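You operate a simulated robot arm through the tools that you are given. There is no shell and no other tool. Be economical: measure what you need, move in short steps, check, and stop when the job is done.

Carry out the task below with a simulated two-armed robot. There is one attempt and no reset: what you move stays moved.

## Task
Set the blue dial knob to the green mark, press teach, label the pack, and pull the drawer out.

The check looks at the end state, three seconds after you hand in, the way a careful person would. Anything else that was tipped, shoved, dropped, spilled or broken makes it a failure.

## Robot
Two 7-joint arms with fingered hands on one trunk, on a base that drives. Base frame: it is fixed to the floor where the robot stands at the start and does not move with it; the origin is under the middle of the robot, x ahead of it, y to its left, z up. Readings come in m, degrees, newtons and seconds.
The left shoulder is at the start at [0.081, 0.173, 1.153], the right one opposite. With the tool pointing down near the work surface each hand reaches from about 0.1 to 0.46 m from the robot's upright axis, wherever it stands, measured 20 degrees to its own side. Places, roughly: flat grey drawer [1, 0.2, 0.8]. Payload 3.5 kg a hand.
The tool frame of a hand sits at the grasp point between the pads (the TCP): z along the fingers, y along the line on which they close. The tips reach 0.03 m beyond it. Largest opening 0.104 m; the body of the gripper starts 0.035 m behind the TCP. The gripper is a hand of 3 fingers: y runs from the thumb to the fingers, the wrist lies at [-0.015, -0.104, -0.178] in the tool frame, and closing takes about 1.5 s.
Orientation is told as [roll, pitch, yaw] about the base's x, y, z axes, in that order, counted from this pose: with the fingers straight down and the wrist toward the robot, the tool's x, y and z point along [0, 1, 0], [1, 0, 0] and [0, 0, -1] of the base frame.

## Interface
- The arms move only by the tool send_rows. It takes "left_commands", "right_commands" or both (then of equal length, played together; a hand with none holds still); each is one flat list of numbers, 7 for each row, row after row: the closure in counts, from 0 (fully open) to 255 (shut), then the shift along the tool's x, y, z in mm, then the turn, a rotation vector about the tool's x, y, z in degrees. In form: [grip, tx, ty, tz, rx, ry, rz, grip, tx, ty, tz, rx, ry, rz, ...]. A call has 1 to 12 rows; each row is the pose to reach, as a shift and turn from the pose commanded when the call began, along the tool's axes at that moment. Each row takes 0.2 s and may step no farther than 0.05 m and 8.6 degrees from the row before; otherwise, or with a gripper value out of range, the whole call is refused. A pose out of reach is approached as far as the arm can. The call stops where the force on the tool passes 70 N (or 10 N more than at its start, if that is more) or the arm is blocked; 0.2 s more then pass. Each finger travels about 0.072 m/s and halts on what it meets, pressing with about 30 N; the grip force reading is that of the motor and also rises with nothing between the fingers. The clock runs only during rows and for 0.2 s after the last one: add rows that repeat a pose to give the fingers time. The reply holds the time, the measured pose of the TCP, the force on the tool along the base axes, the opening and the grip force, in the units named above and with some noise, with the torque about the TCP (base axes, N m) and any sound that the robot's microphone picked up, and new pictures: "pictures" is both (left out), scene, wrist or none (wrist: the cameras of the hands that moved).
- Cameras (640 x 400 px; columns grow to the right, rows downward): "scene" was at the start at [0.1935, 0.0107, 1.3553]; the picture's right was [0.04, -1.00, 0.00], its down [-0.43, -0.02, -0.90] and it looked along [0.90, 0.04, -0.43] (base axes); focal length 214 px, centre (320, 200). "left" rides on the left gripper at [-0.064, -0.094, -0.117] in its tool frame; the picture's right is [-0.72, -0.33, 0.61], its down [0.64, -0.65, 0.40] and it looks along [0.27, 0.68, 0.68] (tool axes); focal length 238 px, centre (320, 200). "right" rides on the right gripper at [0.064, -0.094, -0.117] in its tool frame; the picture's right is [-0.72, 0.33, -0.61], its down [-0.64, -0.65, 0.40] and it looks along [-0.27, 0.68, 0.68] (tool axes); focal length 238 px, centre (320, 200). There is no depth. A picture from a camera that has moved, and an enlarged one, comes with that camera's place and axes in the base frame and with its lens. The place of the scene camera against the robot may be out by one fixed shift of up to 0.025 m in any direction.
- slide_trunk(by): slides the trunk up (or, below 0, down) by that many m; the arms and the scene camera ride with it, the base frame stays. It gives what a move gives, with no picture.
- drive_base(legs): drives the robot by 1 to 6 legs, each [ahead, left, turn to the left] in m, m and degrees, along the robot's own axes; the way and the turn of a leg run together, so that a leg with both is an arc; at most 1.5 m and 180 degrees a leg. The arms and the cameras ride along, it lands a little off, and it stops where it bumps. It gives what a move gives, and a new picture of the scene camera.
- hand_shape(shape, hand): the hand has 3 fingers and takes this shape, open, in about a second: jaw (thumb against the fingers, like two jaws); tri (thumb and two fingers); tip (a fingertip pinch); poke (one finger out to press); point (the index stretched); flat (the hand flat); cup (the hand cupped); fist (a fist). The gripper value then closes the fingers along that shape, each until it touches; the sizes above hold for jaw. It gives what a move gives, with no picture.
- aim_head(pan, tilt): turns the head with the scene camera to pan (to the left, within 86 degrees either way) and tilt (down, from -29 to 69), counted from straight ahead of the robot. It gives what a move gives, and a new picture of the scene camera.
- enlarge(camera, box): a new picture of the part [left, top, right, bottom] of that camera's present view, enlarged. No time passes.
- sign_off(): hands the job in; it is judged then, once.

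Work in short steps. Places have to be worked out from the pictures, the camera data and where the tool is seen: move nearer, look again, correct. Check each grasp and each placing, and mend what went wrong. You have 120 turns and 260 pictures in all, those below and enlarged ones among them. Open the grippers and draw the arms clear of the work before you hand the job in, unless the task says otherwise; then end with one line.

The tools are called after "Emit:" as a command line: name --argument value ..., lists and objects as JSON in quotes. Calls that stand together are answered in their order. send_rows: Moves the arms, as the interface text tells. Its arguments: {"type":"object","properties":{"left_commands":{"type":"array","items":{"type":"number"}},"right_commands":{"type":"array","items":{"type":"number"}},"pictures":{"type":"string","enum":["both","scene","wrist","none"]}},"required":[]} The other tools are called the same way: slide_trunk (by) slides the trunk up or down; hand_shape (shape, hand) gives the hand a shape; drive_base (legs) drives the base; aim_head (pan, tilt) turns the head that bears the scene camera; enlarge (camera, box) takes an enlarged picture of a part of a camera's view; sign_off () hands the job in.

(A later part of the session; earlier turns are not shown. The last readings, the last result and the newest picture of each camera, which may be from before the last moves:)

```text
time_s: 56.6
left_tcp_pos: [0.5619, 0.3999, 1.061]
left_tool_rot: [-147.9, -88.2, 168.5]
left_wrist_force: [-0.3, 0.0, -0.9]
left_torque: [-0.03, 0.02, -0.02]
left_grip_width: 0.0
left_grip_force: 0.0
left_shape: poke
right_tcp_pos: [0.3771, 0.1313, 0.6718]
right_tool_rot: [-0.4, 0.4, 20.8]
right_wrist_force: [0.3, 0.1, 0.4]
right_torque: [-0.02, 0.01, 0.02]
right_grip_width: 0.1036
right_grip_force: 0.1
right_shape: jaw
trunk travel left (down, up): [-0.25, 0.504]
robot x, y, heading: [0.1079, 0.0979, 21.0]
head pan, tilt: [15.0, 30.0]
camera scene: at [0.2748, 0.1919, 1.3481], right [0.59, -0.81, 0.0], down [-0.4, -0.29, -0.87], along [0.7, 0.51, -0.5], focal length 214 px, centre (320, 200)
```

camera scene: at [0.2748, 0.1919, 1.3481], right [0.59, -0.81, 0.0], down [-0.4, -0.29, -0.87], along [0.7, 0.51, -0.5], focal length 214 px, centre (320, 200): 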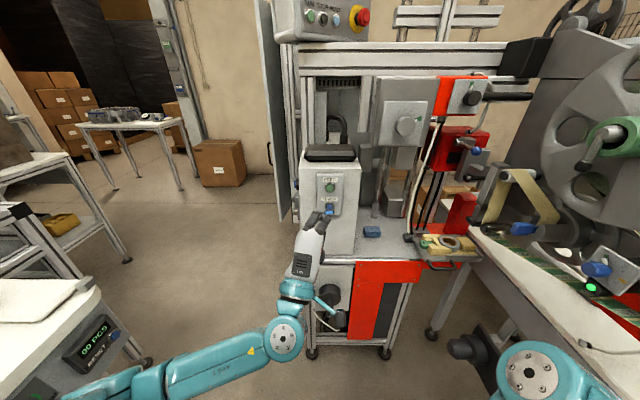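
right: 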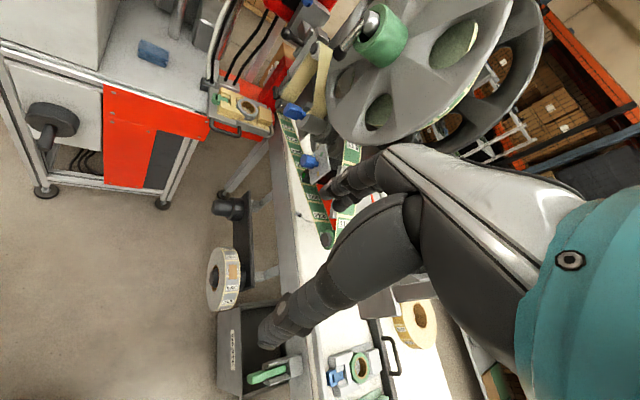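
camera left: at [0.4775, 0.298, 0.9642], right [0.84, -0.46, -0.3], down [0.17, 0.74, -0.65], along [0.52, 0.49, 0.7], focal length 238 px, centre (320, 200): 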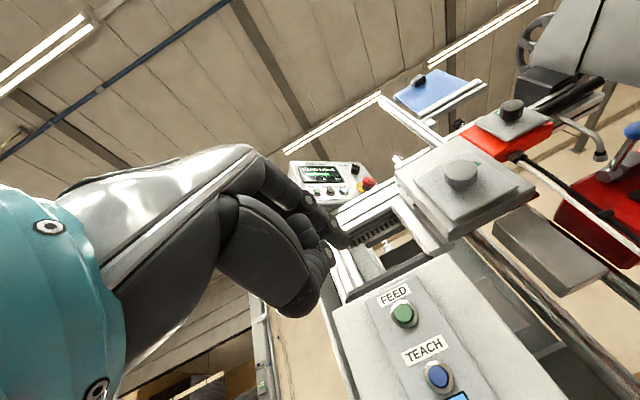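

Now free. From the wrist view the TEACH button is near (0.718,0.484,0.981). I'll bring the poke fingertip to 50 mm in front of it with a 14° yaw.

Emit:
send_rows --left_commands '[0, 2, -22, 20, 0, 3.5, 0, 0, 4, -44, 42, 0, 7, 0, 0, 7, -66, 65, 0, 10.5, 0, 0, 9, -87, 88, 0, 14, 0]' --pictures "both"

Emit:
enlarge --camera "scene" --box '[290, 150, 390, 225]'

```text
time_s: 57.6
left_tcp_pos: [0.645, 0.4388, 0.9744]
left_tool_rot: [-134.2, -88.1, 168.7]
left_wrist_force: [0.1, 0.4, 0.4]
left_torque: [-0.03, -0.02, 0.0]
left_grip_width: 0.0
left_grip_force: 0.1
left_shape: poke
right_tcp_pos: [0.3767, 0.1319, 0.6708]
right_tool_rot: [-0.6, 0.6, 20.9]
right_wrist_force: [0.2, 0.7, 0.8]
right_torque: [-0.02, 0.03, 0.02]
right_grip_width: 0.1038
right_grip_force: 0.1
right_shape: jaw
trunk travel left (down, up): [-0.25, 0.504]
robot x, y, heading: [0.1067, 0.1036, 21.3]
head pan, tilt: [15.0, 30.0]
camera scene: at [0.2752, 0.1917, 1.3481], right [0.59, -0.81, 0.0], down [-0.4, -0.29, -0.87], along [0.7, 0.51, -0.5], focal length 214 px, centre (320, 200)
camera left: at [0.5872, 0.3174, 0.8788], right [0.92, -0.25, -0.3], down [-0.01, 0.75, -0.66], along [0.38, 0.61, 0.69], focal length 238 px, centre (320, 200)
```

scene: 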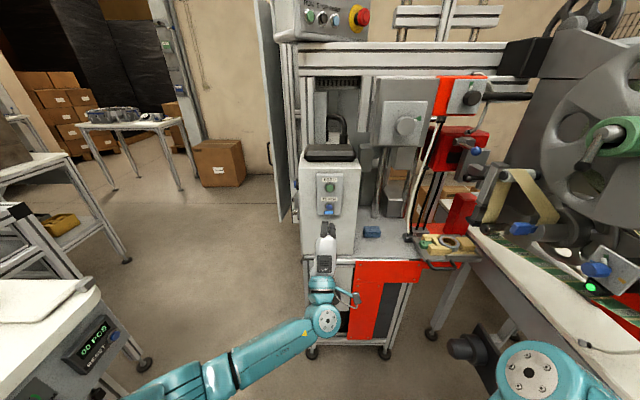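
left: 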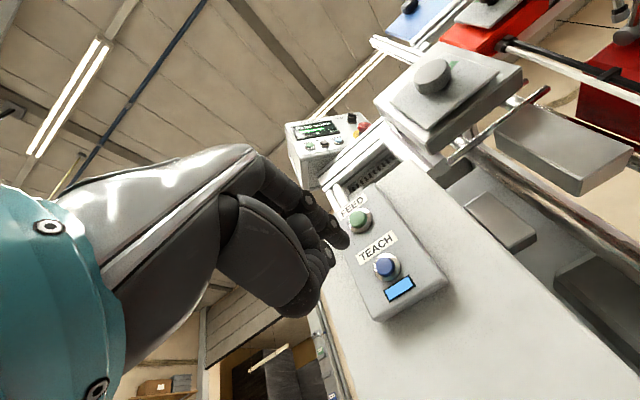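

```text
5.33 times, centred on (340, 188) of scene
camera zoom: at [0.2752, 0.1917, 1.3481], right [0.59, -0.81, 0.0], down [-0.4, -0.29, -0.87], along [0.7, 0.51, -0.5], focal length 1144 px, centre (213, 267)
```

zoom: 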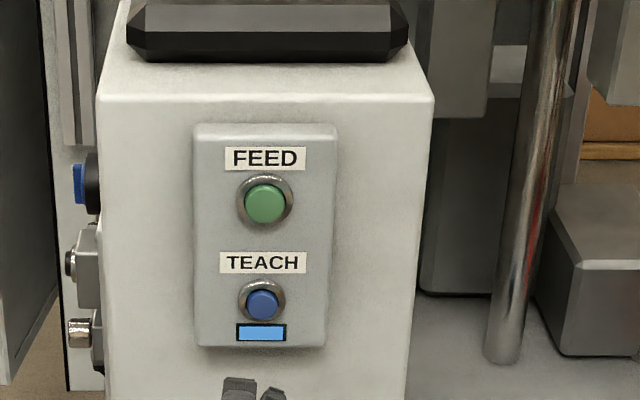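

Two-view triangulation puts TEACH at (0.742,0.5025,0.9825). I'll move to 20 mm short of it and check alignment.

Emit:
send_rows --left_commands '[0, 3, 0, 33, 0, 0, 0, 0, 6, 1, 64, 0, 0, 0]' --pictures "wrist"

Emit:
enlarge --camera "scene" --box '[300, 160, 364, 208]'

Emit:
enlarge --camera "left" --box '[260, 150, 420, 270]'

```text
time_s: 58.2
left_tcp_pos: [0.6949, 0.4786, 0.9786]
left_tool_rot: [-133.8, -88.1, 168.2]
left_wrist_force: [0.4, 0.7, 0.0]
left_torque: [0.03, -0.02, 0.02]
left_grip_width: 0.0004
left_grip_force: 0.1
left_shape: poke
right_tcp_pos: [0.3778, 0.1326, 0.6724]
right_tool_rot: [-0.6, 0.5, 20.9]
right_wrist_force: [-0.6, 0.6, -0.2]
right_torque: [0.01, -0.03, -0.02]
right_grip_width: 0.1038
right_grip_force: 0.1
right_shape: jaw
trunk travel left (down, up): [-0.25, 0.504]
robot x, y, heading: [0.1079, 0.1009, 21.0]
head pan, tilt: [15.0, 30.0]
camera left: at [0.6357, 0.359, 0.8817], right [0.92, -0.25, -0.3], down [-0.01, 0.75, -0.66], along [0.39, 0.61, 0.69], focal length 238 px, centre (320, 200)
```

left: 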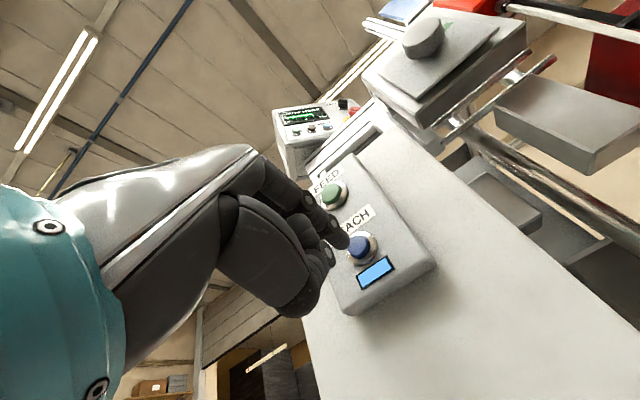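

```text
8.33 times, centred on (332, 184) of scene
camera zoom: at [0.275, 0.1919, 1.3481], right [0.59, -0.81, 0.0], down [-0.4, -0.29, -0.87], along [0.7, 0.51, -0.5], focal length 1787 px, centre (220, 333)
```

zoom: 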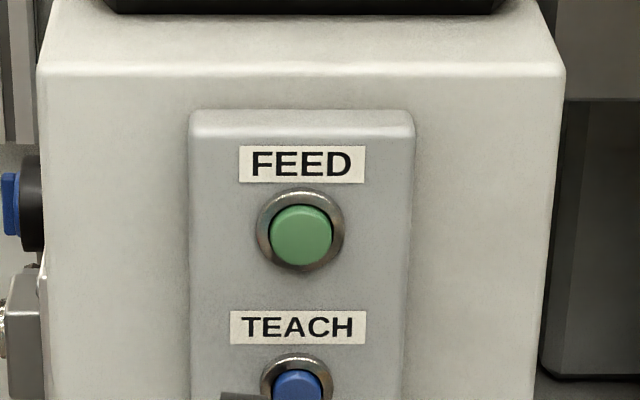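

```text
3.33 times, centred on (340, 210) of left
camera zoom: at [0.6357, 0.359, 0.8817], right [0.92, -0.25, -0.3], down [-0.01, 0.75, -0.66], along [0.39, 0.61, 0.69], focal length 794 px, centre (253, 167)
```

zoom: 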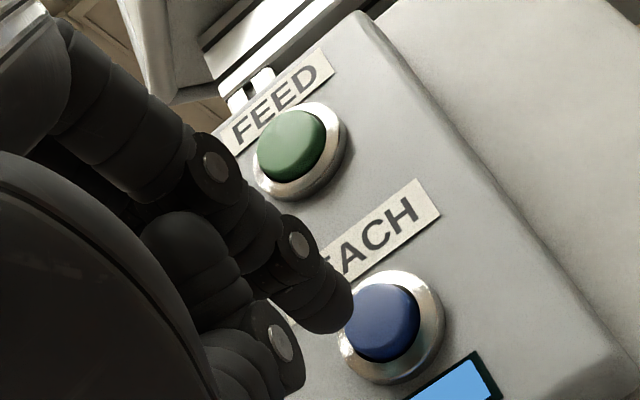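

The scene view suggests the fingertip may be off to the left; I need a better view of the finger before pressing.

Emit:
enlarge --camera "scene" --box '[300, 180, 380, 240]'

```text
6.67 times, centred on (340, 210) of scene
camera zoom: at [0.275, 0.1919, 1.3481], right [0.59, -0.81, 0.0], down [-0.4, -0.29, -0.87], along [0.7, 0.51, -0.5], focal length 1430 px, centre (187, 133)
```

zoom: 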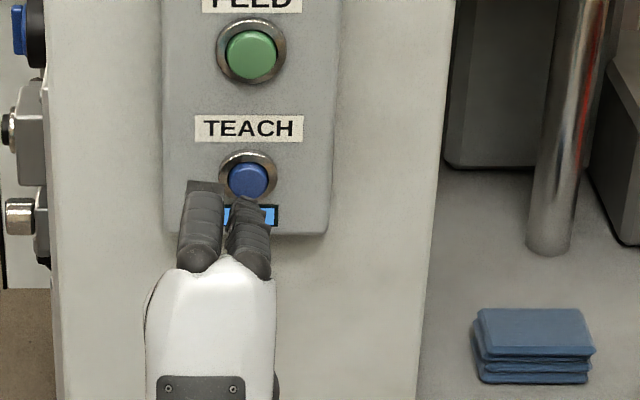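

The extended finger is the left one, and it's left of the button in view. I'll back off 10 mm, shift right 14 mm and compare again.

Emit:
send_rows --left_commands '[0, 0, 0, -10, 0, 0, 0, 0, -14, 0, -10, 0, 0, 0]' --pictures "none"

Emit:
enlarge --camera "scene" --box '[300, 180, 380, 240]'

Emit:
enlarge --camera "left" --box '[260, 150, 420, 270]'

```text
time_s: 58.8
left_tcp_pos: [0.6942, 0.4616, 0.979]
left_tool_rot: [-134.3, -88.2, 169.0]
left_wrist_force: [0.1, -0.3, -0.9]
left_torque: [0.03, -0.01, -0.03]
left_grip_width: 0.0
left_grip_force: 0.0
left_shape: poke
right_tcp_pos: [0.3764, 0.1313, 0.6718]
right_tool_rot: [-0.5, 0.5, 20.9]
right_wrist_force: [0.5, -0.8, -0.3]
right_torque: [-0.03, -0.01, -0.01]
right_grip_width: 0.1039
right_grip_force: 0.0
right_shape: jaw
trunk travel left (down, up): [-0.25, 0.504]
robot x, y, heading: [0.109, 0.0997, 21.1]
head pan, tilt: [15.0, 30.0]
```

```text
6.67 times, centred on (340, 210) of scene
camera zoom: at [0.275, 0.1917, 1.3481], right [0.59, -0.81, 0.0], down [-0.4, -0.29, -0.87], along [0.7, 0.51, -0.5], focal length 1430 px, centre (187, 133)
```

zoom: 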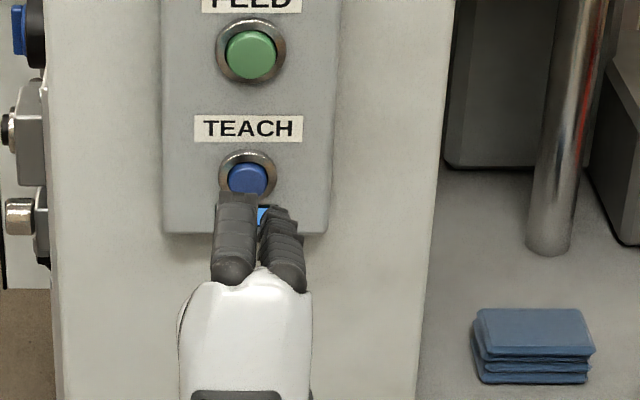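

```text
3.33 times, centred on (340, 210) of left
camera zoom: at [0.6359, 0.3424, 0.8827], right [0.92, -0.25, -0.3], down [-0.01, 0.75, -0.66], along [0.39, 0.61, 0.69], focal length 794 px, centre (253, 167)
```

zoom: 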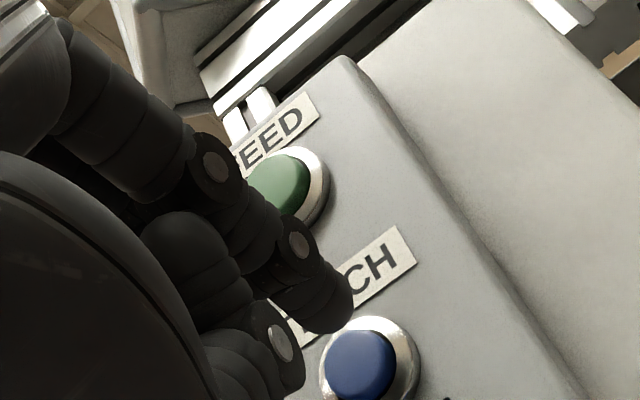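

Reconsidering: the blunt left end is a curled knuckle and the tapered right finger is the extended one, which agrees with the wrist view. So the original alignment was right: shift back left 13 mm and advance to near contact.

Emit:
send_rows --left_commands '[0, 13, 0, 0, 0, 0, 0, 0, 13, 0, 14, 0, 0, 0, 0, 13, 0, 26, 0, 0, 0]' --pictures "none"

Emit:
enlarge --camera "left" --box '[260, 150, 420, 270]'

Emit:
enlarge --camera "scene" --box '[300, 165, 364, 213]'

```text
time_s: 59.6
left_tcp_pos: [0.706, 0.4869, 0.9809]
left_tool_rot: [-134.3, -88.2, 168.7]
left_wrist_force: [-3.5, -1.8, 0.0]
left_torque: [-0.01, -0.01, -0.03]
left_grip_width: 0.0
left_grip_force: 0.0
left_shape: poke
right_tcp_pos: [0.3768, 0.1313, 0.6715]
right_tool_rot: [-0.6, 0.4, 21.0]
right_wrist_force: [0.3, 0.7, 0.2]
right_torque: [0.0, 0.0, 0.02]
right_grip_width: 0.1039
right_grip_force: 0.0
right_shape: jaw
trunk travel left (down, up): [-0.25, 0.504]
robot x, y, heading: [0.1064, 0.0973, 21.0]
head pan, tilt: [15.0, 30.0]
heard: click
```

```text
3.33 times, centred on (340, 210) of left
camera zoom: at [0.6493, 0.3674, 0.8844], right [0.92, -0.25, -0.3], down [-0.01, 0.75, -0.66], along [0.39, 0.61, 0.69], focal length 794 px, centre (253, 167)
```

zoom: 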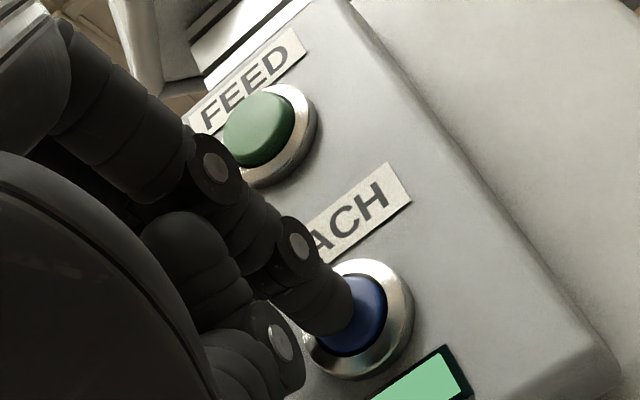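

```text
8.33 times, centred on (332, 189) of scene
camera zoom: at [0.2743, 0.1914, 1.3482], right [0.59, -0.81, 0.0], down [-0.4, -0.29, -0.87], along [0.7, 0.51, -0.5], focal length 1787 px, centre (220, 292)
```

zoom: 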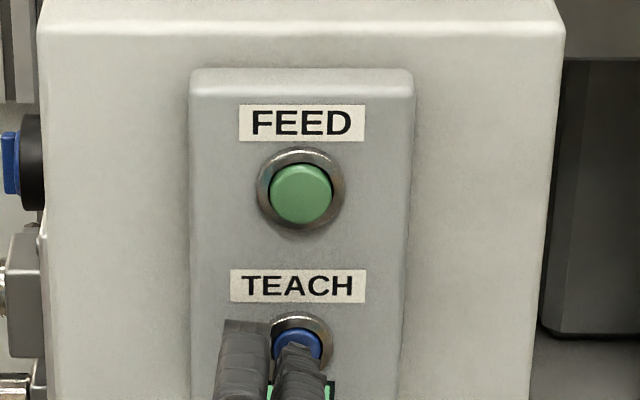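

Click heard and the TEACH indicator turned green. Retract and then study the drawer/applicator before pressing FEED.

Emit:
send_rows --left_commands '[0, 0, 0, -30, 0, 0, 0, 0, 0, 0, -60, 0, 0, 0]' --pictures "none"

Emit:
aim_head --pan -15 --tilt 30

Emit:
enlarge --camera "scene" --box '[240, 120, 400, 240]'

Emit:
enlarge --camera "scene" --box '[280, 170, 360, 230]'

```text
time_s: 60.2
left_tcp_pos: [0.658, 0.4555, 0.9792]
left_tool_rot: [-134.0, -88.1, 168.6]
left_wrist_force: [0.4, 0.1, 0.0]
left_torque: [0.01, 0.0, 0.0]
left_grip_width: 0.0
left_grip_force: 0.1
left_shape: poke
right_tcp_pos: [0.3773, 0.1309, 0.6726]
right_tool_rot: [-0.6, 0.5, 21.0]
right_wrist_force: [-0.1, -0.2, -0.7]
right_torque: [-0.01, 0.01, 0.01]
right_grip_width: 0.1036
right_grip_force: 0.1
right_shape: jaw
trunk travel left (down, up): [-0.25, 0.504]
robot x, y, heading: [0.1051, 0.1028, 21.2]
head pan, tilt: [15.0, 30.0]
```

```text
time_s: 61.1
left_tcp_pos: [0.6583, 0.4546, 0.9789]
left_tool_rot: [-133.8, -88.2, 168.4]
left_wrist_force: [-0.4, 0.0, 0.8]
left_torque: [0.0, 0.0, 0.0]
left_grip_width: 0.0
left_grip_force: 0.0
left_shape: poke
right_tcp_pos: [0.3775, 0.131, 0.6723]
right_tool_rot: [-0.5, 0.5, 20.9]
right_wrist_force: [-0.2, 0.5, 0.9]
right_torque: [0.0, 0.03, 0.01]
right_grip_width: 0.1039
right_grip_force: 0.1
right_shape: jaw
trunk travel left (down, up): [-0.25, 0.504]
robot x, y, heading: [0.1055, 0.0965, 20.9]
head pan, tilt: [-15.0, 30.0]
camera scene: at [0.2917, 0.1482, 1.3481], right [0.11, -0.99, 0.0], down [-0.5, -0.05, -0.87], along [0.86, 0.09, -0.5], focal length 214 px, centre (320, 200)
```

scene: 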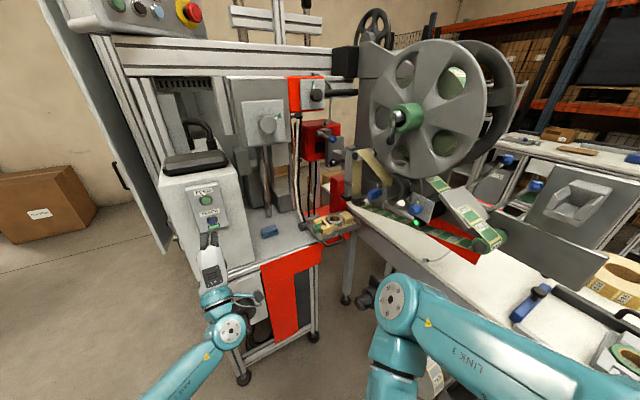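

```text
3.33 times, centred on (320, 180) of scene
camera zoom: at [0.2917, 0.1482, 1.3481], right [0.11, -0.99, 0.0], down [-0.5, -0.05, -0.87], along [0.86, 0.09, -0.5], focal length 715 px, centre (320, 267)
```

zoom: 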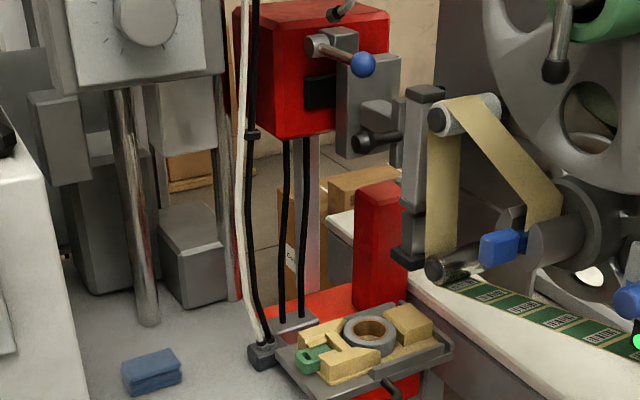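

```text
6.67 times, centred on (320, 200) of scene
camera zoom: at [0.2917, 0.1482, 1.3481], right [0.11, -0.99, 0.0], down [-0.5, -0.05, -0.87], along [0.86, 0.09, -0.5], focal length 1430 px, centre (320, 200)
```

zoom: 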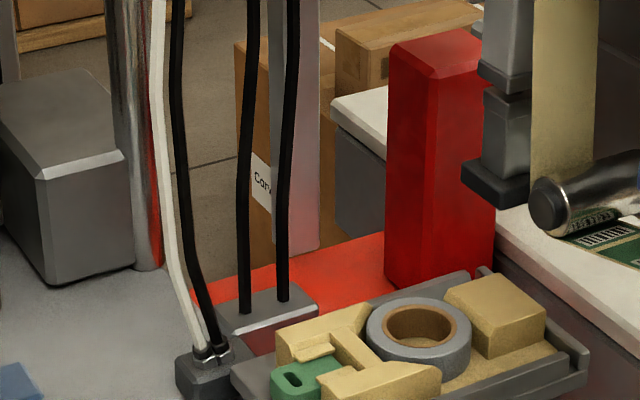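

The pack (ring) sits in the drawer nest by the applicator. FEED is ≈61 mm above TEACH; I'll press it with the same finger while watching the applicator.

Emit:
send_rows --left_commands '[0, -1, 30, 0, 0, 0, 0, 0, -3, 60, 0, 0, 0, 0, 0, -3, 60, 20, 0, 0, 0, 0, -3, 60, 40, 0, 0, 0]' --pictures "none"

Emit:
enlarge --camera "left" --box '[260, 150, 420, 270]'

```text
time_s: 62.1
left_tcp_pos: [0.6923, 0.4747, 1.0393]
left_tool_rot: [-135.0, -88.1, 169.5]
left_wrist_force: [0.0, 0.0, 0.3]
left_torque: [0.02, 0.01, 0.01]
left_grip_width: 0.0
left_grip_force: 0.0
left_shape: poke
right_tcp_pos: [0.3771, 0.1319, 0.673]
right_tool_rot: [-0.6, 0.6, 20.9]
right_wrist_force: [0.1, 0.4, 0.2]
right_torque: [-0.02, 0.01, 0.02]
right_grip_width: 0.1039
right_grip_force: 0.0
right_shape: jaw
trunk travel left (down, up): [-0.25, 0.504]
robot x, y, heading: [0.1069, 0.1026, 20.9]
head pan, tilt: [-15.0, 30.0]
```

```text
3.33 times, centred on (340, 210) of left
camera zoom: at [0.6331, 0.355, 0.943], right [0.92, -0.25, -0.3], down [-0.01, 0.75, -0.66], along [0.39, 0.61, 0.69], focal length 794 px, centre (253, 167)
```

zoom: 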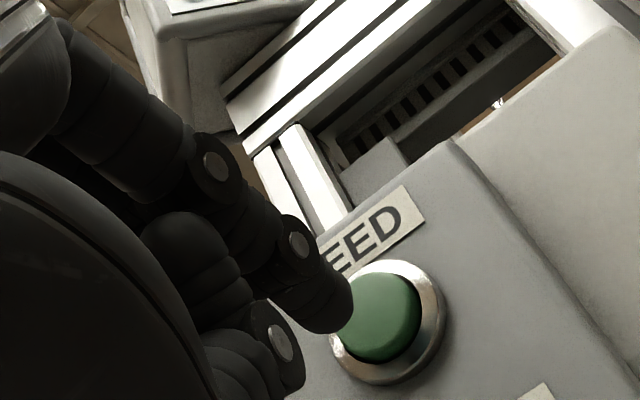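

Alignment matches the TEACH approach; pressing FEED.

Emit:
send_rows --left_commands '[0, 0, 0, 12, 0, 0, 0, 0, 0, 0, 18, 0, 0, 0, 0, 0, 0, 21, 0, 0, 0]' --pictures "scene"

Emit:
enlarge --camera "scene" --box '[270, 140, 430, 240]'

```text
time_s: 63.0
left_tcp_pos: [0.7084, 0.4858, 1.0397]
left_tool_rot: [-134.4, -88.2, 168.8]
left_wrist_force: [-2.7, -1.9, 0.0]
left_torque: [0.04, 0.01, -0.02]
left_grip_width: 0.0
left_grip_force: 0.1
left_shape: poke
right_tcp_pos: [0.3769, 0.1309, 0.6724]
right_tool_rot: [-0.5, 0.5, 21.0]
right_wrist_force: [-0.1, 0.0, -0.2]
right_torque: [0.0, 0.03, 0.01]
right_grip_width: 0.104
right_grip_force: 0.1
right_shape: jaw
trunk travel left (down, up): [-0.25, 0.504]
robot x, y, heading: [0.1076, 0.0993, 21.2]
head pan, tilt: [-15.0, 30.0]
heard: click
camera scene: at [0.2911, 0.1479, 1.3482], right [0.11, -0.99, 0.0], down [-0.5, -0.05, -0.87], along [0.86, 0.09, -0.5], focal length 214 px, centre (320, 200)
```

scene: 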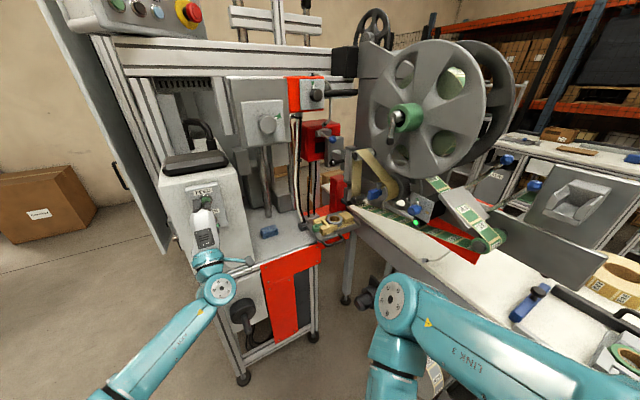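

```text
4.00 times, centred on (350, 190) of scene
camera zoom: at [0.2911, 0.1479, 1.3482], right [0.11, -0.99, 0.0], down [-0.5, -0.05, -0.87], along [0.86, 0.09, -0.5], focal length 858 px, centre (200, 240)
```

zoom: 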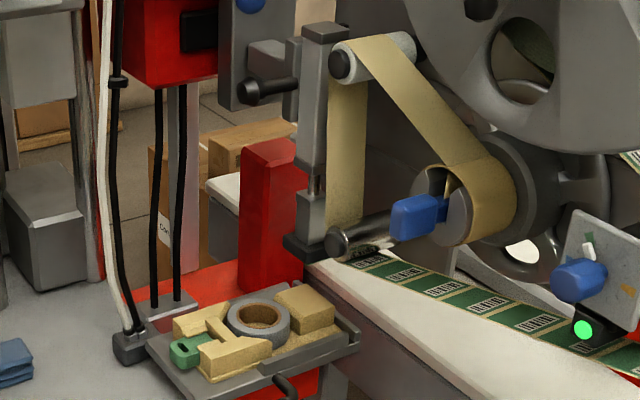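

The rewinder turned and the foot is moving on its cylinder. I'll retract the finger (time passes) and watch.

Emit:
send_rows --left_commands '[0, 0, 0, -20, 0, 0, 0, 0, 0, 0, -50, 0, 0, 0, 0, 0, 0, -50, 0, 0, 0, 0, 0, 0, -50, 0, 0, 0, 0, 0, 0, -50, 0, 0, 0]' --pictures "none"

Emit:
enlarge --camera "scene" --box '[270, 140, 430, 240]'

Emit:
enlarge --camera "scene" --box '[300, 190, 380, 240]'

```text
time_s: 64.2
left_tcp_pos: [0.6661, 0.4571, 1.0376]
left_tool_rot: [-133.9, -88.2, 168.4]
left_wrist_force: [-0.3, -0.5, -0.3]
left_torque: [0.0, 0.02, -0.03]
left_grip_width: 0.0
left_grip_force: 0.0
left_shape: poke
right_tcp_pos: [0.3778, 0.1306, 0.6719]
right_tool_rot: [-0.5, 0.5, 20.9]
right_wrist_force: [0.7, 0.5, -0.6]
right_torque: [-0.02, 0.02, -0.02]
right_grip_width: 0.1039
right_grip_force: 0.0
right_shape: jaw
trunk travel left (down, up): [-0.25, 0.504]
robot x, y, heading: [0.1038, 0.0998, 21.0]
head pan, tilt: [-15.0, 30.0]
```

```text
4.00 times, centred on (350, 190) of scene
camera zoom: at [0.2917, 0.1482, 1.3481], right [0.11, -0.99, 0.0], down [-0.5, -0.05, -0.87], along [0.86, 0.09, -0.5], focal length 858 px, centre (200, 240)
```

zoom: 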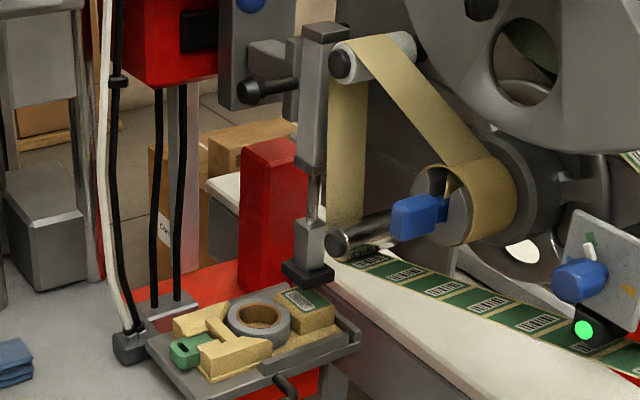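

```text
8.00 times, centred on (340, 215) of scene
camera zoom: at [0.2917, 0.1482, 1.3481], right [0.11, -0.99, 0.0], down [-0.5, -0.05, -0.87], along [0.86, 0.09, -0.5], focal length 1716 px, centre (160, 80)
```

zoom: 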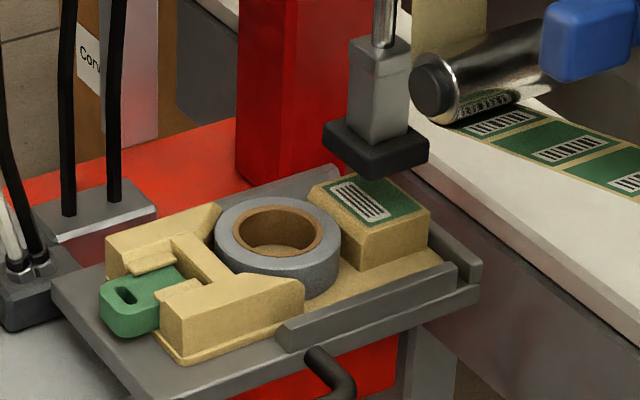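

The label is on the pack (yellow block) and the foot has lifted. Now for the drawer: withdraw the left hand, reopen to jaw, and lower the trunk 0.2 m so elbows stay clear of the dial plate.

Emit:
send_rows --left_commands '[0, 0, 0, -40, 0, 0, 0, 0, 0, 0, -80, 0, 0, 0, 0, 0, 0, -120, 0, 0, 0, 0, 0, 0, -150, 0, 0, 0]' --pictures "none"

Emit:
hand_shape --shape "jaw" --hand "left"

Emit:
slide_trunk --by -0.2

Emit:
aim_head --pan -10 --tilt 20

Emit:
enlarge --camera "scene" --box '[260, 140, 400, 240]'

```text
time_s: 65.2
left_tcp_pos: [0.5416, 0.3722, 1.0381]
left_tool_rot: [-135.0, -88.1, 169.6]
left_wrist_force: [0.7, 0.1, -1.0]
left_torque: [0.01, -0.01, -0.01]
left_grip_width: 0.0
left_grip_force: 0.0
left_shape: poke
right_tcp_pos: [0.3772, 0.1315, 0.6714]
right_tool_rot: [-0.6, 0.5, 21.0]
right_wrist_force: [0.6, 0.4, -0.6]
right_torque: [0.01, -0.03, -0.01]
right_grip_width: 0.1039
right_grip_force: 0.0
right_shape: jaw
trunk travel left (down, up): [-0.25, 0.504]
robot x, y, heading: [0.1043, 0.1018, 21.3]
head pan, tilt: [-15.0, 30.0]
```

```text
time_s: 66.0
left_tcp_pos: [0.5412, 0.3718, 1.0371]
left_tool_rot: [-134.0, -88.2, 168.5]
left_wrist_force: [-0.9, -0.1, -0.8]
left_torque: [0.02, 0.02, 0.01]
left_grip_width: 0.1043
left_grip_force: 0.0
left_shape: jaw
right_tcp_pos: [0.377, 0.1316, 0.672]
right_tool_rot: [-0.5, 0.5, 20.9]
right_wrist_force: [0.6, 0.1, -0.2]
right_torque: [0.01, 0.01, -0.02]
right_grip_width: 0.1037
right_grip_force: 0.1
right_shape: jaw
trunk travel left (down, up): [-0.25, 0.504]
robot x, y, heading: [0.1081, 0.0984, 21.2]
head pan, tilt: [-15.0, 30.0]
```

```text
time_s: 68.2
left_tcp_pos: [0.543, 0.3727, 0.8346]
left_tool_rot: [-134.8, -88.1, 169.4]
left_wrist_force: [-0.1, -0.6, 0.2]
left_torque: [-0.01, 0.0, 0.0]
left_grip_width: 0.1038
left_grip_force: 0.0
left_shape: jaw
right_tcp_pos: [0.3488, 0.1218, 0.4471]
right_tool_rot: [-0.7, 11.5, 20.8]
right_wrist_force: [0.3, 0.0, -0.2]
right_torque: [0.0, -0.05, 0.0]
right_grip_width: 0.1034
right_grip_force: 0.1
right_shape: jaw
trunk travel left (down, up): [-0.05, 0.704]
robot x, y, heading: [0.1051, 0.0983, 21.2]
head pan, tilt: [-15.0, 30.0]
```

```text
time_s: 68.9
left_tcp_pos: [0.543, 0.3733, 0.8337]
left_tool_rot: [-134.0, -88.2, 168.6]
left_wrist_force: [-0.3, 0.3, 0.3]
left_torque: [0.0, 0.0, 0.01]
left_grip_width: 0.1038
left_grip_force: 0.0
left_shape: jaw
right_tcp_pos: [0.3498, 0.122, 0.447]
right_tool_rot: [-0.7, 11.5, 20.9]
right_wrist_force: [1.5, -0.7, 0.9]
right_torque: [-0.05, 0.02, 0.0]
right_grip_width: 0.1033
right_grip_force: 0.0
right_shape: jaw
trunk travel left (down, up): [-0.05, 0.704]
robot x, y, heading: [0.1076, 0.0976, 21.0]
head pan, tilt: [-10.0, 20.0]
camera scene: at [0.3942, 0.1954, 1.1541], right [0.19, -0.98, 0.0], down [-0.34, -0.07, -0.94], along [0.92, 0.18, -0.34], focal length 214 px, centre (320, 200)
```

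scene: 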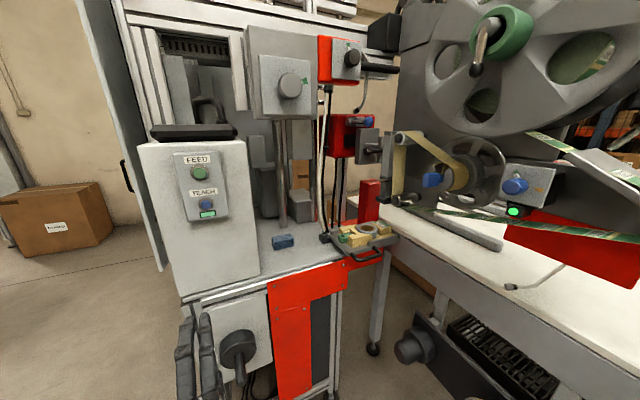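

```text
4.00 times, centred on (330, 190) of scene
camera zoom: at [0.3942, 0.1954, 1.1541], right [0.19, -0.98, 0.0], down [-0.34, -0.07, -0.94], along [0.92, 0.18, -0.34], focal length 858 px, centre (280, 240)
```

zoom: 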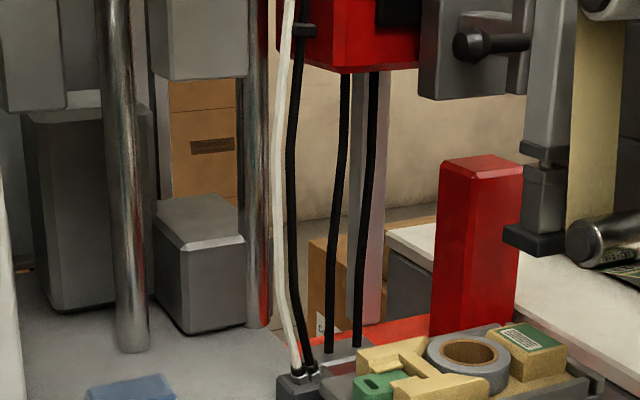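

The foot is fully up. Zoom on the drawer handle.

Emit:
enlarge --camera "scene" --box '[310, 210, 410, 275]'

Emit:
send_rows --left_commands '[0, 0, 0, 0, 0, 0, 0]' --pictures "wrist"

Emit:
aim_head --pan -45 --tilt 45

```text
6.15 times, centred on (360, 242) of scene
camera zoom: at [0.3942, 0.1954, 1.1541], right [0.19, -0.98, 0.0], down [-0.34, -0.07, -0.94], along [0.92, 0.18, -0.34], focal length 1320 px, centre (74, -62)
```

zoom: 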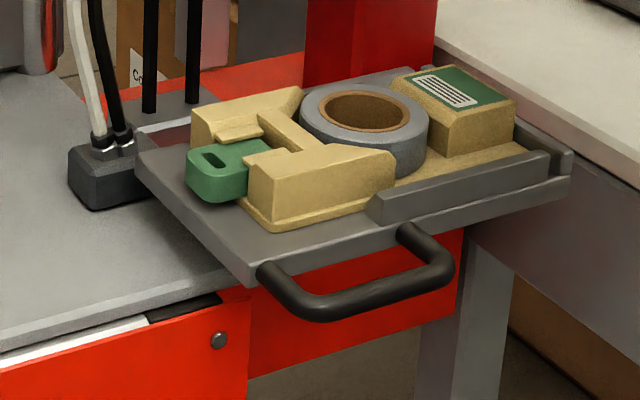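

```text
time_s: 69.3
left_tcp_pos: [0.5433, 0.373, 0.8346]
left_tool_rot: [-133.9, -88.1, 168.4]
left_wrist_force: [0.2, -1.2, -0.6]
left_torque: [0.01, 0.03, 0.01]
left_grip_width: 0.1039
left_grip_force: 0.0
left_shape: jaw
right_tcp_pos: [0.3486, 0.1223, 0.4472]
right_tool_rot: [-0.7, 11.5, 20.8]
right_wrist_force: [0.9, -0.9, 0.7]
right_torque: [0.0, 0.0, 0.03]
right_grip_width: 0.1032
right_grip_force: 0.0
right_shape: jaw
trunk travel left (down, up): [-0.05, 0.704]
robot x, y, heading: [0.1074, 0.1004, 21.2]
head pan, tilt: [-10.0, 20.0]
camera left: at [0.4854, 0.2535, 0.7386], right [0.92, -0.25, -0.3], down [-0.01, 0.75, -0.66], along [0.39, 0.61, 0.69], focal length 238 px, centre (320, 200)
```

left: 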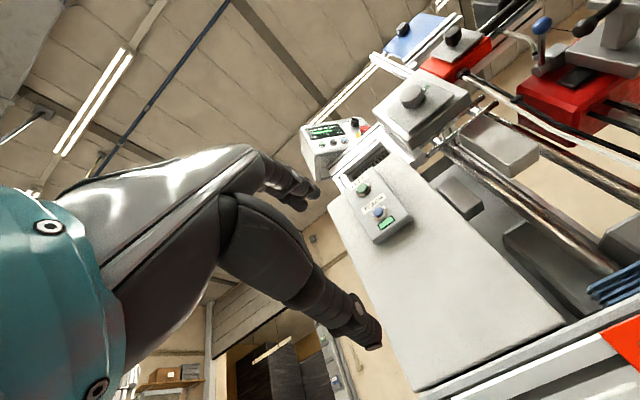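

```text
time_s: 70.3
left_tcp_pos: [0.544, 0.373, 0.8339]
left_tool_rot: [-133.9, -88.2, 168.4]
left_wrist_force: [-0.2, 0.1, -0.3]
left_torque: [0.0, 0.04, 0.0]
left_grip_width: 0.1037
left_grip_force: 0.1
left_shape: jaw
right_tcp_pos: [0.3492, 0.122, 0.4467]
right_tool_rot: [-0.9, 11.5, 20.8]
right_wrist_force: [1.3, 0.0, 0.3]
right_torque: [0.0, 0.0, -0.02]
right_grip_width: 0.1034
right_grip_force: 0.1
right_shape: jaw
trunk travel left (down, up): [-0.05, 0.704]
robot x, y, heading: [0.1099, 0.0988, 21.0]
head pan, tilt: [-45.0, 45.0]
camera scene: at [0.3773, 0.1447, 1.1155], right [-0.4, -0.91, 0.0], down [-0.65, 0.29, -0.71], along [0.65, -0.29, -0.71], focal length 214 px, centre (320, 200)
```

scene: 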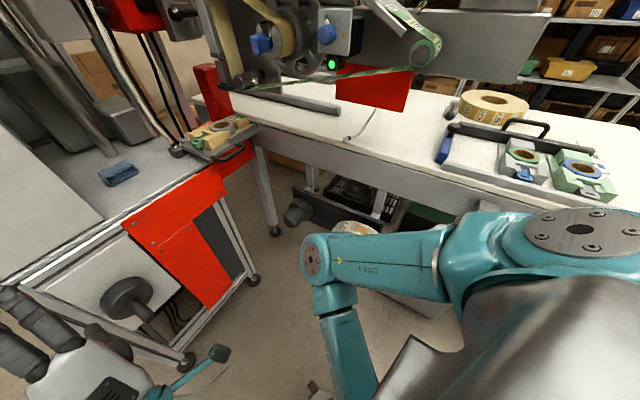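

Handle bar ≈(0.90,0.168,0.79). The right elbow would be in the pulling path, so I'll first move the right hand out to the right/back.

Emit:
send_rows --right_commands '[0, -35, -8, -18, 0, 0, 0, 0, -70, -16, -36, 0, 0, 0, 0, -105, -24, -54, 0, 0, 0, 0, -140, -32, -72, 0, 0, 0, 0, -175, -40, -90, 0, 0, 0, 0, -210, -48, -108, 0, 0, 0, 0, -245, -56, -126, 0, 0, 0, 0, -280, -64, -144, 0, 0, 0]' --pictures "scene"

```text
time_s: 71.3
left_tcp_pos: [0.5437, 0.3749, 0.8345]
left_tool_rot: [-133.4, -88.2, 167.9]
left_wrist_force: [-1.1, -1.0, 0.8]
left_torque: [0.04, 0.01, -0.01]
left_grip_width: 0.1038
left_grip_force: 0.1
left_shape: jaw
right_tcp_pos: [0.4169, 0.0802, 0.5123]
right_tool_rot: [-4.5, 4.0, 16.4]
right_wrist_force: [-0.6, -0.3, 0.5]
right_torque: [0.04, 0.01, -0.01]
right_grip_width: 0.1037
right_grip_force: 0.1
right_shape: jaw
right hand out of reach, approached as far as the arm can: row 1, 2, 3, 4
trunk travel left (down, up): [-0.05, 0.704]
robot x, y, heading: [0.1078, 0.1026, 21.2]
head pan, tilt: [-45.0, 45.0]
stopped in row 4 (right hand): the arm was blocked; the commanded pose is now the measured one
camera scene: at [0.3772, 0.1446, 1.1155], right [-0.41, -0.91, 0.0], down [-0.65, 0.29, -0.71], along [0.65, -0.29, -0.71], focal length 214 px, centre (320, 200)
```

scene: 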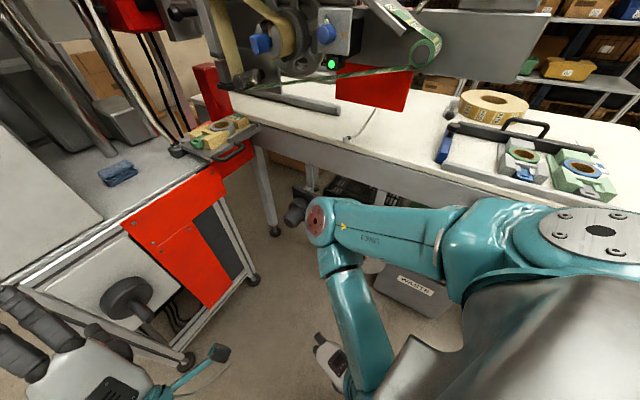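

That direction makes the right elbow go toward the conveyor, so instead I'll use the right hand for the drawer from here, fingers down. First half of the move: up and forward.

Emit:
send_rows --right_commands '[0, -4, 20, -40, 0, 0, 0, 0, -8, 40, -80, 0, 0, 0, 0, -14, 62, -120, -0.5, 1, -4, 0, -20, 86, -160, -1, 2, -8, 0, -28, 112, -200, -2, 3, -13, 0, -36, 140, -238, -4, 4.5, -18.6]' --pictures "scene"

```text
time_s: 72.8
left_tcp_pos: [0.5201, 0.4262, 0.8271]
left_tool_rot: [-110.5, -88.5, 149.8]
left_wrist_force: [-0.5, 0.4, -0.8]
left_torque: [0.02, -0.03, -0.01]
left_grip_width: 0.1038
left_grip_force: 0.1
left_shape: jaw
right_tcp_pos: [0.5587, 0.1799, 0.6712]
right_tool_rot: [3.3, 12.0, 41.1]
right_wrist_force: [0.4, 0.5, -0.9]
right_torque: [0.01, 0.03, -0.01]
right_grip_width: 0.1039
right_grip_force: 0.1
right_shape: jaw
right hand out of reach, approached as far as the arm can: row 2, 3, 4, 5, 6
trunk travel left (down, up): [-0.05, 0.704]
robot x, y, heading: [0.0991, 0.1107, 25.7]
head pan, tilt: [-45.0, 45.0]
stopped in row 6 (right hand): the arm was blocked; the commanded pose is now the measured one
camera scene: at [0.374, 0.1863, 1.1125], right [-0.33, -0.94, 0.01], down [-0.67, 0.23, -0.71], along [0.66, -0.24, -0.71], focal length 214 px, centre (320, 200)
```

scene: 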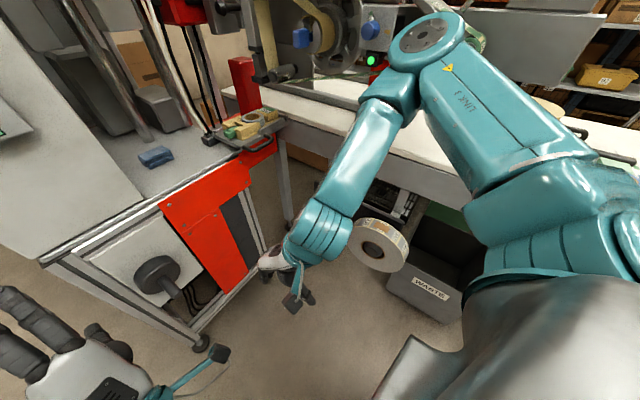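

The right elbow ran into the conveyor area and the base got nudged. Stop and look at what it's touching.

Emit:
aim_head --pan -50 --tilt 20

Emit:
enlarge --camera "scene" --box '[200, 130, 440, 280]'

```text
time_s: 73.7
left_tcp_pos: [0.5197, 0.4245, 0.8273]
left_tool_rot: [-107.6, -88.2, 146.6]
left_wrist_force: [-0.2, 0.5, 0.7]
left_torque: [-0.02, -0.06, 0.01]
left_grip_width: 0.104
left_grip_force: 0.0
left_shape: jaw
right_tcp_pos: [0.5578, 0.1772, 0.6699]
right_tool_rot: [3.2, 12.5, 41.1]
right_wrist_force: [-0.3, 0.0, -0.6]
right_torque: [-0.01, 0.01, -0.02]
right_grip_width: 0.1038
right_grip_force: 0.1
right_shape: jaw
trunk travel left (down, up): [-0.05, 0.704]
robot x, y, heading: [0.0991, 0.1095, 25.8]
head pan, tilt: [-50.0, 20.0]
camera scene: at [0.3825, 0.1755, 1.1511], right [-0.41, -0.91, 0.01], down [-0.32, 0.13, -0.94], along [0.85, -0.39, -0.34], focal length 214 px, centre (320, 200)
```

scene: 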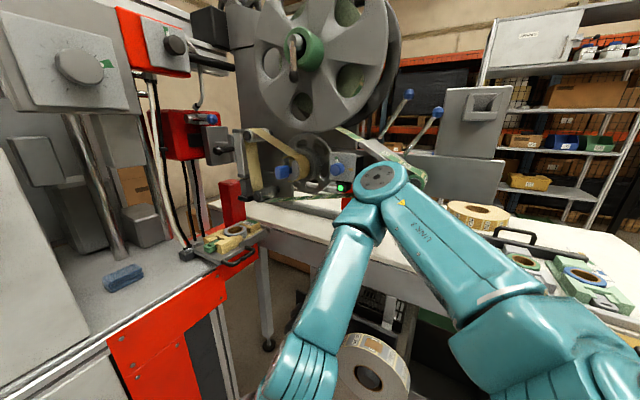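

```text
2.67 times, centred on (320, 205) of scene
camera zoom: at [0.3825, 0.1755, 1.1511], right [-0.41, -0.91, 0.01], down [-0.32, 0.13, -0.94], along [0.85, -0.39, -0.34], focal length 572 px, centre (320, 187)
```

zoom: 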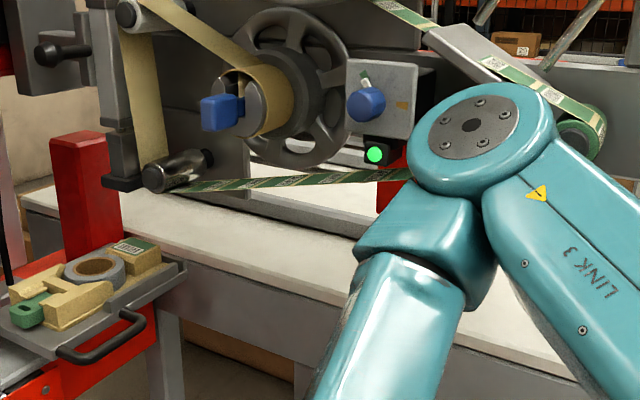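

Nothing looks disturbed (dial and lamp fine). I'll reverse the right hand to its earlier low tucked pose to bring the elbow away.

Emit:
send_rows --right_commands '[0, 18, -19, 36, 0, 0, 2, 0, 36, -38, 72, 0, 0, 4, 0, 54, -57, 108, 0, 0, 6, 0, 72, -76, 144, 0, 0, 8, 0, 90, -95, 180, 0, 0, 10, 0, 108, -114, 216, 0, 0, 12, 0, 125, -132, 253, 0, 0, 15]' --pictures "scene"

```text
time_s: 75.3
left_tcp_pos: [0.5177, 0.4129, 0.835]
left_tool_rot: [-134.5, -88.2, 173.3]
left_wrist_force: [-0.2, -0.1, -0.7]
left_torque: [0.01, -0.01, 0.01]
left_grip_width: 0.1041
left_grip_force: 0.0
left_shape: jaw
right_tcp_pos: [0.3459, 0.159, 0.4588]
right_tool_rot: [-0.1, 10.5, 24.5]
right_wrist_force: [0.5, -0.4, -0.5]
right_torque: [-0.01, 0.01, 0.01]
right_grip_width: 0.1037
right_grip_force: 0.1
right_shape: jaw
right hand out of reach, approached as far as the arm can: row 1, 2, 3
trunk travel left (down, up): [-0.05, 0.704]
robot x, y, heading: [0.1025, 0.1091, 25.4]
head pan, tilt: [-50.0, 20.0]
camera scene: at [0.3776, 0.1603, 1.1542], right [-0.42, -0.91, 0.0], down [-0.31, 0.14, -0.94], along [0.85, -0.39, -0.34], focal length 214 px, centre (320, 200)
```

scene: 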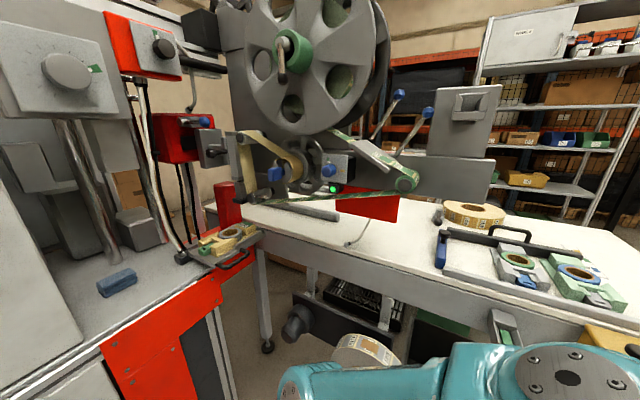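

All intact and the elbow is low again. Now reposition: slight advance and turn 25° right, so the left hand can take the handle from above.

Emit:
drive_base --legs '[[0.085, 0.025, 0], [0, 0, -25]]'

Emit:
aim_head --pan 5 --tilt 30

```text
time_s: 77.7
left_tcp_pos: [0.6739, 0.2706, 0.8349]
left_tool_rot: [-134.4, -88.1, 148.7]
left_wrist_force: [0.2, 0.1, 0.4]
left_torque: [0.01, -0.01, -0.03]
left_grip_width: 0.1042
left_grip_force: 0.1
left_shape: jaw
right_tcp_pos: [0.4091, 0.1123, 0.4588]
right_tool_rot: [-0.2, 10.5, 0.0]
right_wrist_force: [0.7, 1.3, 1.3]
right_torque: [0.0, 0.02, 0.0]
right_grip_width: 0.104
right_grip_force: 0.1
right_shape: jaw
trunk travel left (down, up): [-0.05, 0.704]
robot x, y, heading: [0.166, 0.1713, 0.4]
head pan, tilt: [-50.0, 20.0]
camera scene: at [0.4381, 0.1049, 1.1541], right [-0.76, -0.65, 0.0], down [-0.22, 0.26, -0.94], along [0.61, -0.71, -0.34], focal length 214 px, centre (320, 200)
```

scene: 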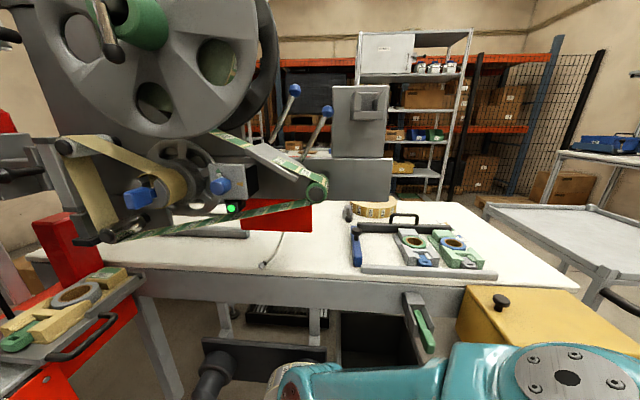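

```text
time_s: 78.9
left_tcp_pos: [0.6743, 0.2705, 0.8346]
left_tool_rot: [-134.5, -88.1, 148.7]
left_wrist_force: [0.0, -0.2, 0.1]
left_torque: [0.04, -0.02, 0.03]
left_grip_width: 0.1041
left_grip_force: 0.2
left_shape: jaw
right_tcp_pos: [0.4092, 0.1109, 0.4588]
right_tool_rot: [-0.3, 10.5, 0.0]
right_wrist_force: [0.8, 0.3, -0.4]
right_torque: [0.01, 0.01, 0.01]
right_grip_width: 0.104
right_grip_force: 0.0
right_shape: jaw
trunk travel left (down, up): [-0.05, 0.704]
robot x, y, heading: [0.1676, 0.1665, 0.4]
head pan, tilt: [5.0, 30.0]
camera scene: at [0.4675, 0.1844, 1.1381], right [0.1, -1.0, 0.0], down [-0.5, -0.05, -0.87], along [0.86, 0.08, -0.5], focal length 214 px, centre (320, 200)
```

scene: 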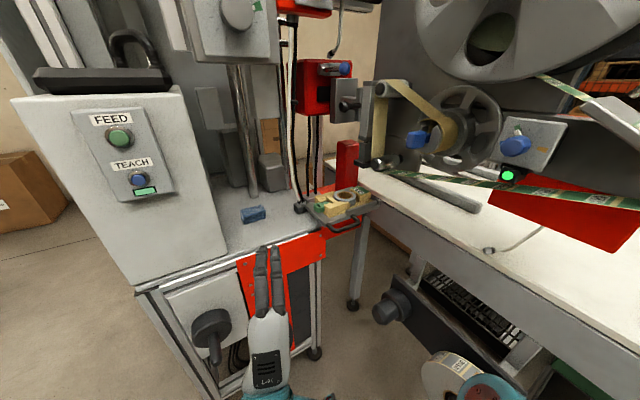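

The handle is visible ahead. I'll pitch the left fingers down while moving above and short of the handle.

Emit:
send_rows --left_commands '[0, -10, 10, 0, 7.5, 0, 0, 0, -22, 20, 0, 15, 0, 0, 0, -35, 30, 0, 22.5, 0, 0, 0, -48, 40, 5, 30, 0, 0, 0, -62, 50, 10, 37.5, 0, 0, 0, -75, 60, 15, 45, 0, 0, 0, -88, 70, 20, 52.5, 0, 0, 0, -101, 80, 28, 60, 0, 0, 0, -114, 90, 36, 67.5, 0, 0, 0, -127, 100, 44, 75, 0, 0, 0, -140, 108, 52, 82.5, 0, 0, 0, -153, 115, 60, 90, 0, 0]' --pictures "both"

```text
time_s: 80.0
left_tcp_pos: [0.6867, 0.235, 0.8299]
left_tool_rot: [25.9, -59.7, -9.4]
left_wrist_force: [0.0, 0.7, -0.5]
left_torque: [0.0, 0.02, 0.01]
left_grip_width: 0.104
left_grip_force: 0.1
left_shape: jaw
right_tcp_pos: [0.4104, 0.1116, 0.4581]
right_tool_rot: [-0.3, 10.5, 0.1]
right_wrist_force: [0.3, -0.1, 0.1]
right_torque: [0.0, 0.01, -0.02]
right_grip_width: 0.1039
right_grip_force: 0.0
right_shape: jaw
trunk travel left (down, up): [-0.05, 0.704]
robot x, y, heading: [0.1663, 0.1638, 0.6]
head pan, tilt: [5.0, 30.0]
stopped in row 5 (left hand): the arm was blocked; the commanded pose is now the measured one
camera scene: at [0.4676, 0.1846, 1.1381], right [0.1, -1.0, 0.0], down [-0.5, -0.05, -0.87], along [0.86, 0.09, -0.5], focal length 214 px, centre (320, 200)
camera left: at [0.556, 0.1474, 0.7866], right [0.51, -0.47, -0.72], down [-0.13, 0.78, -0.61], along [0.85, 0.4, 0.34], focal length 238 px, centre (320, 200)
```

scene: 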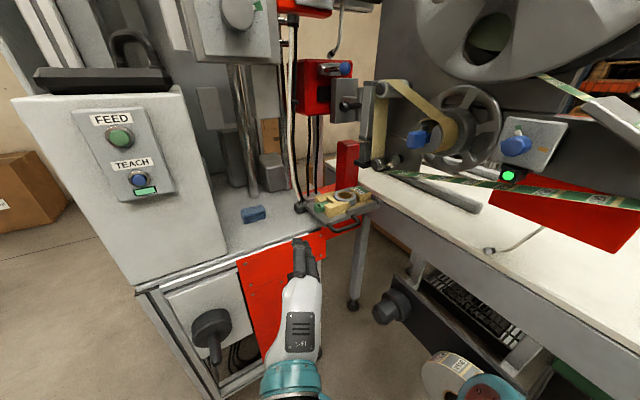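
left: 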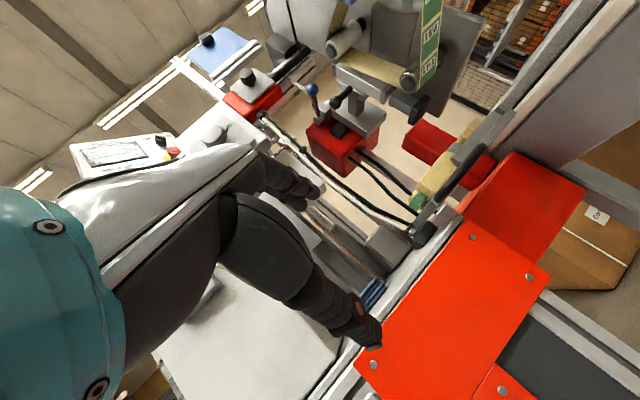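

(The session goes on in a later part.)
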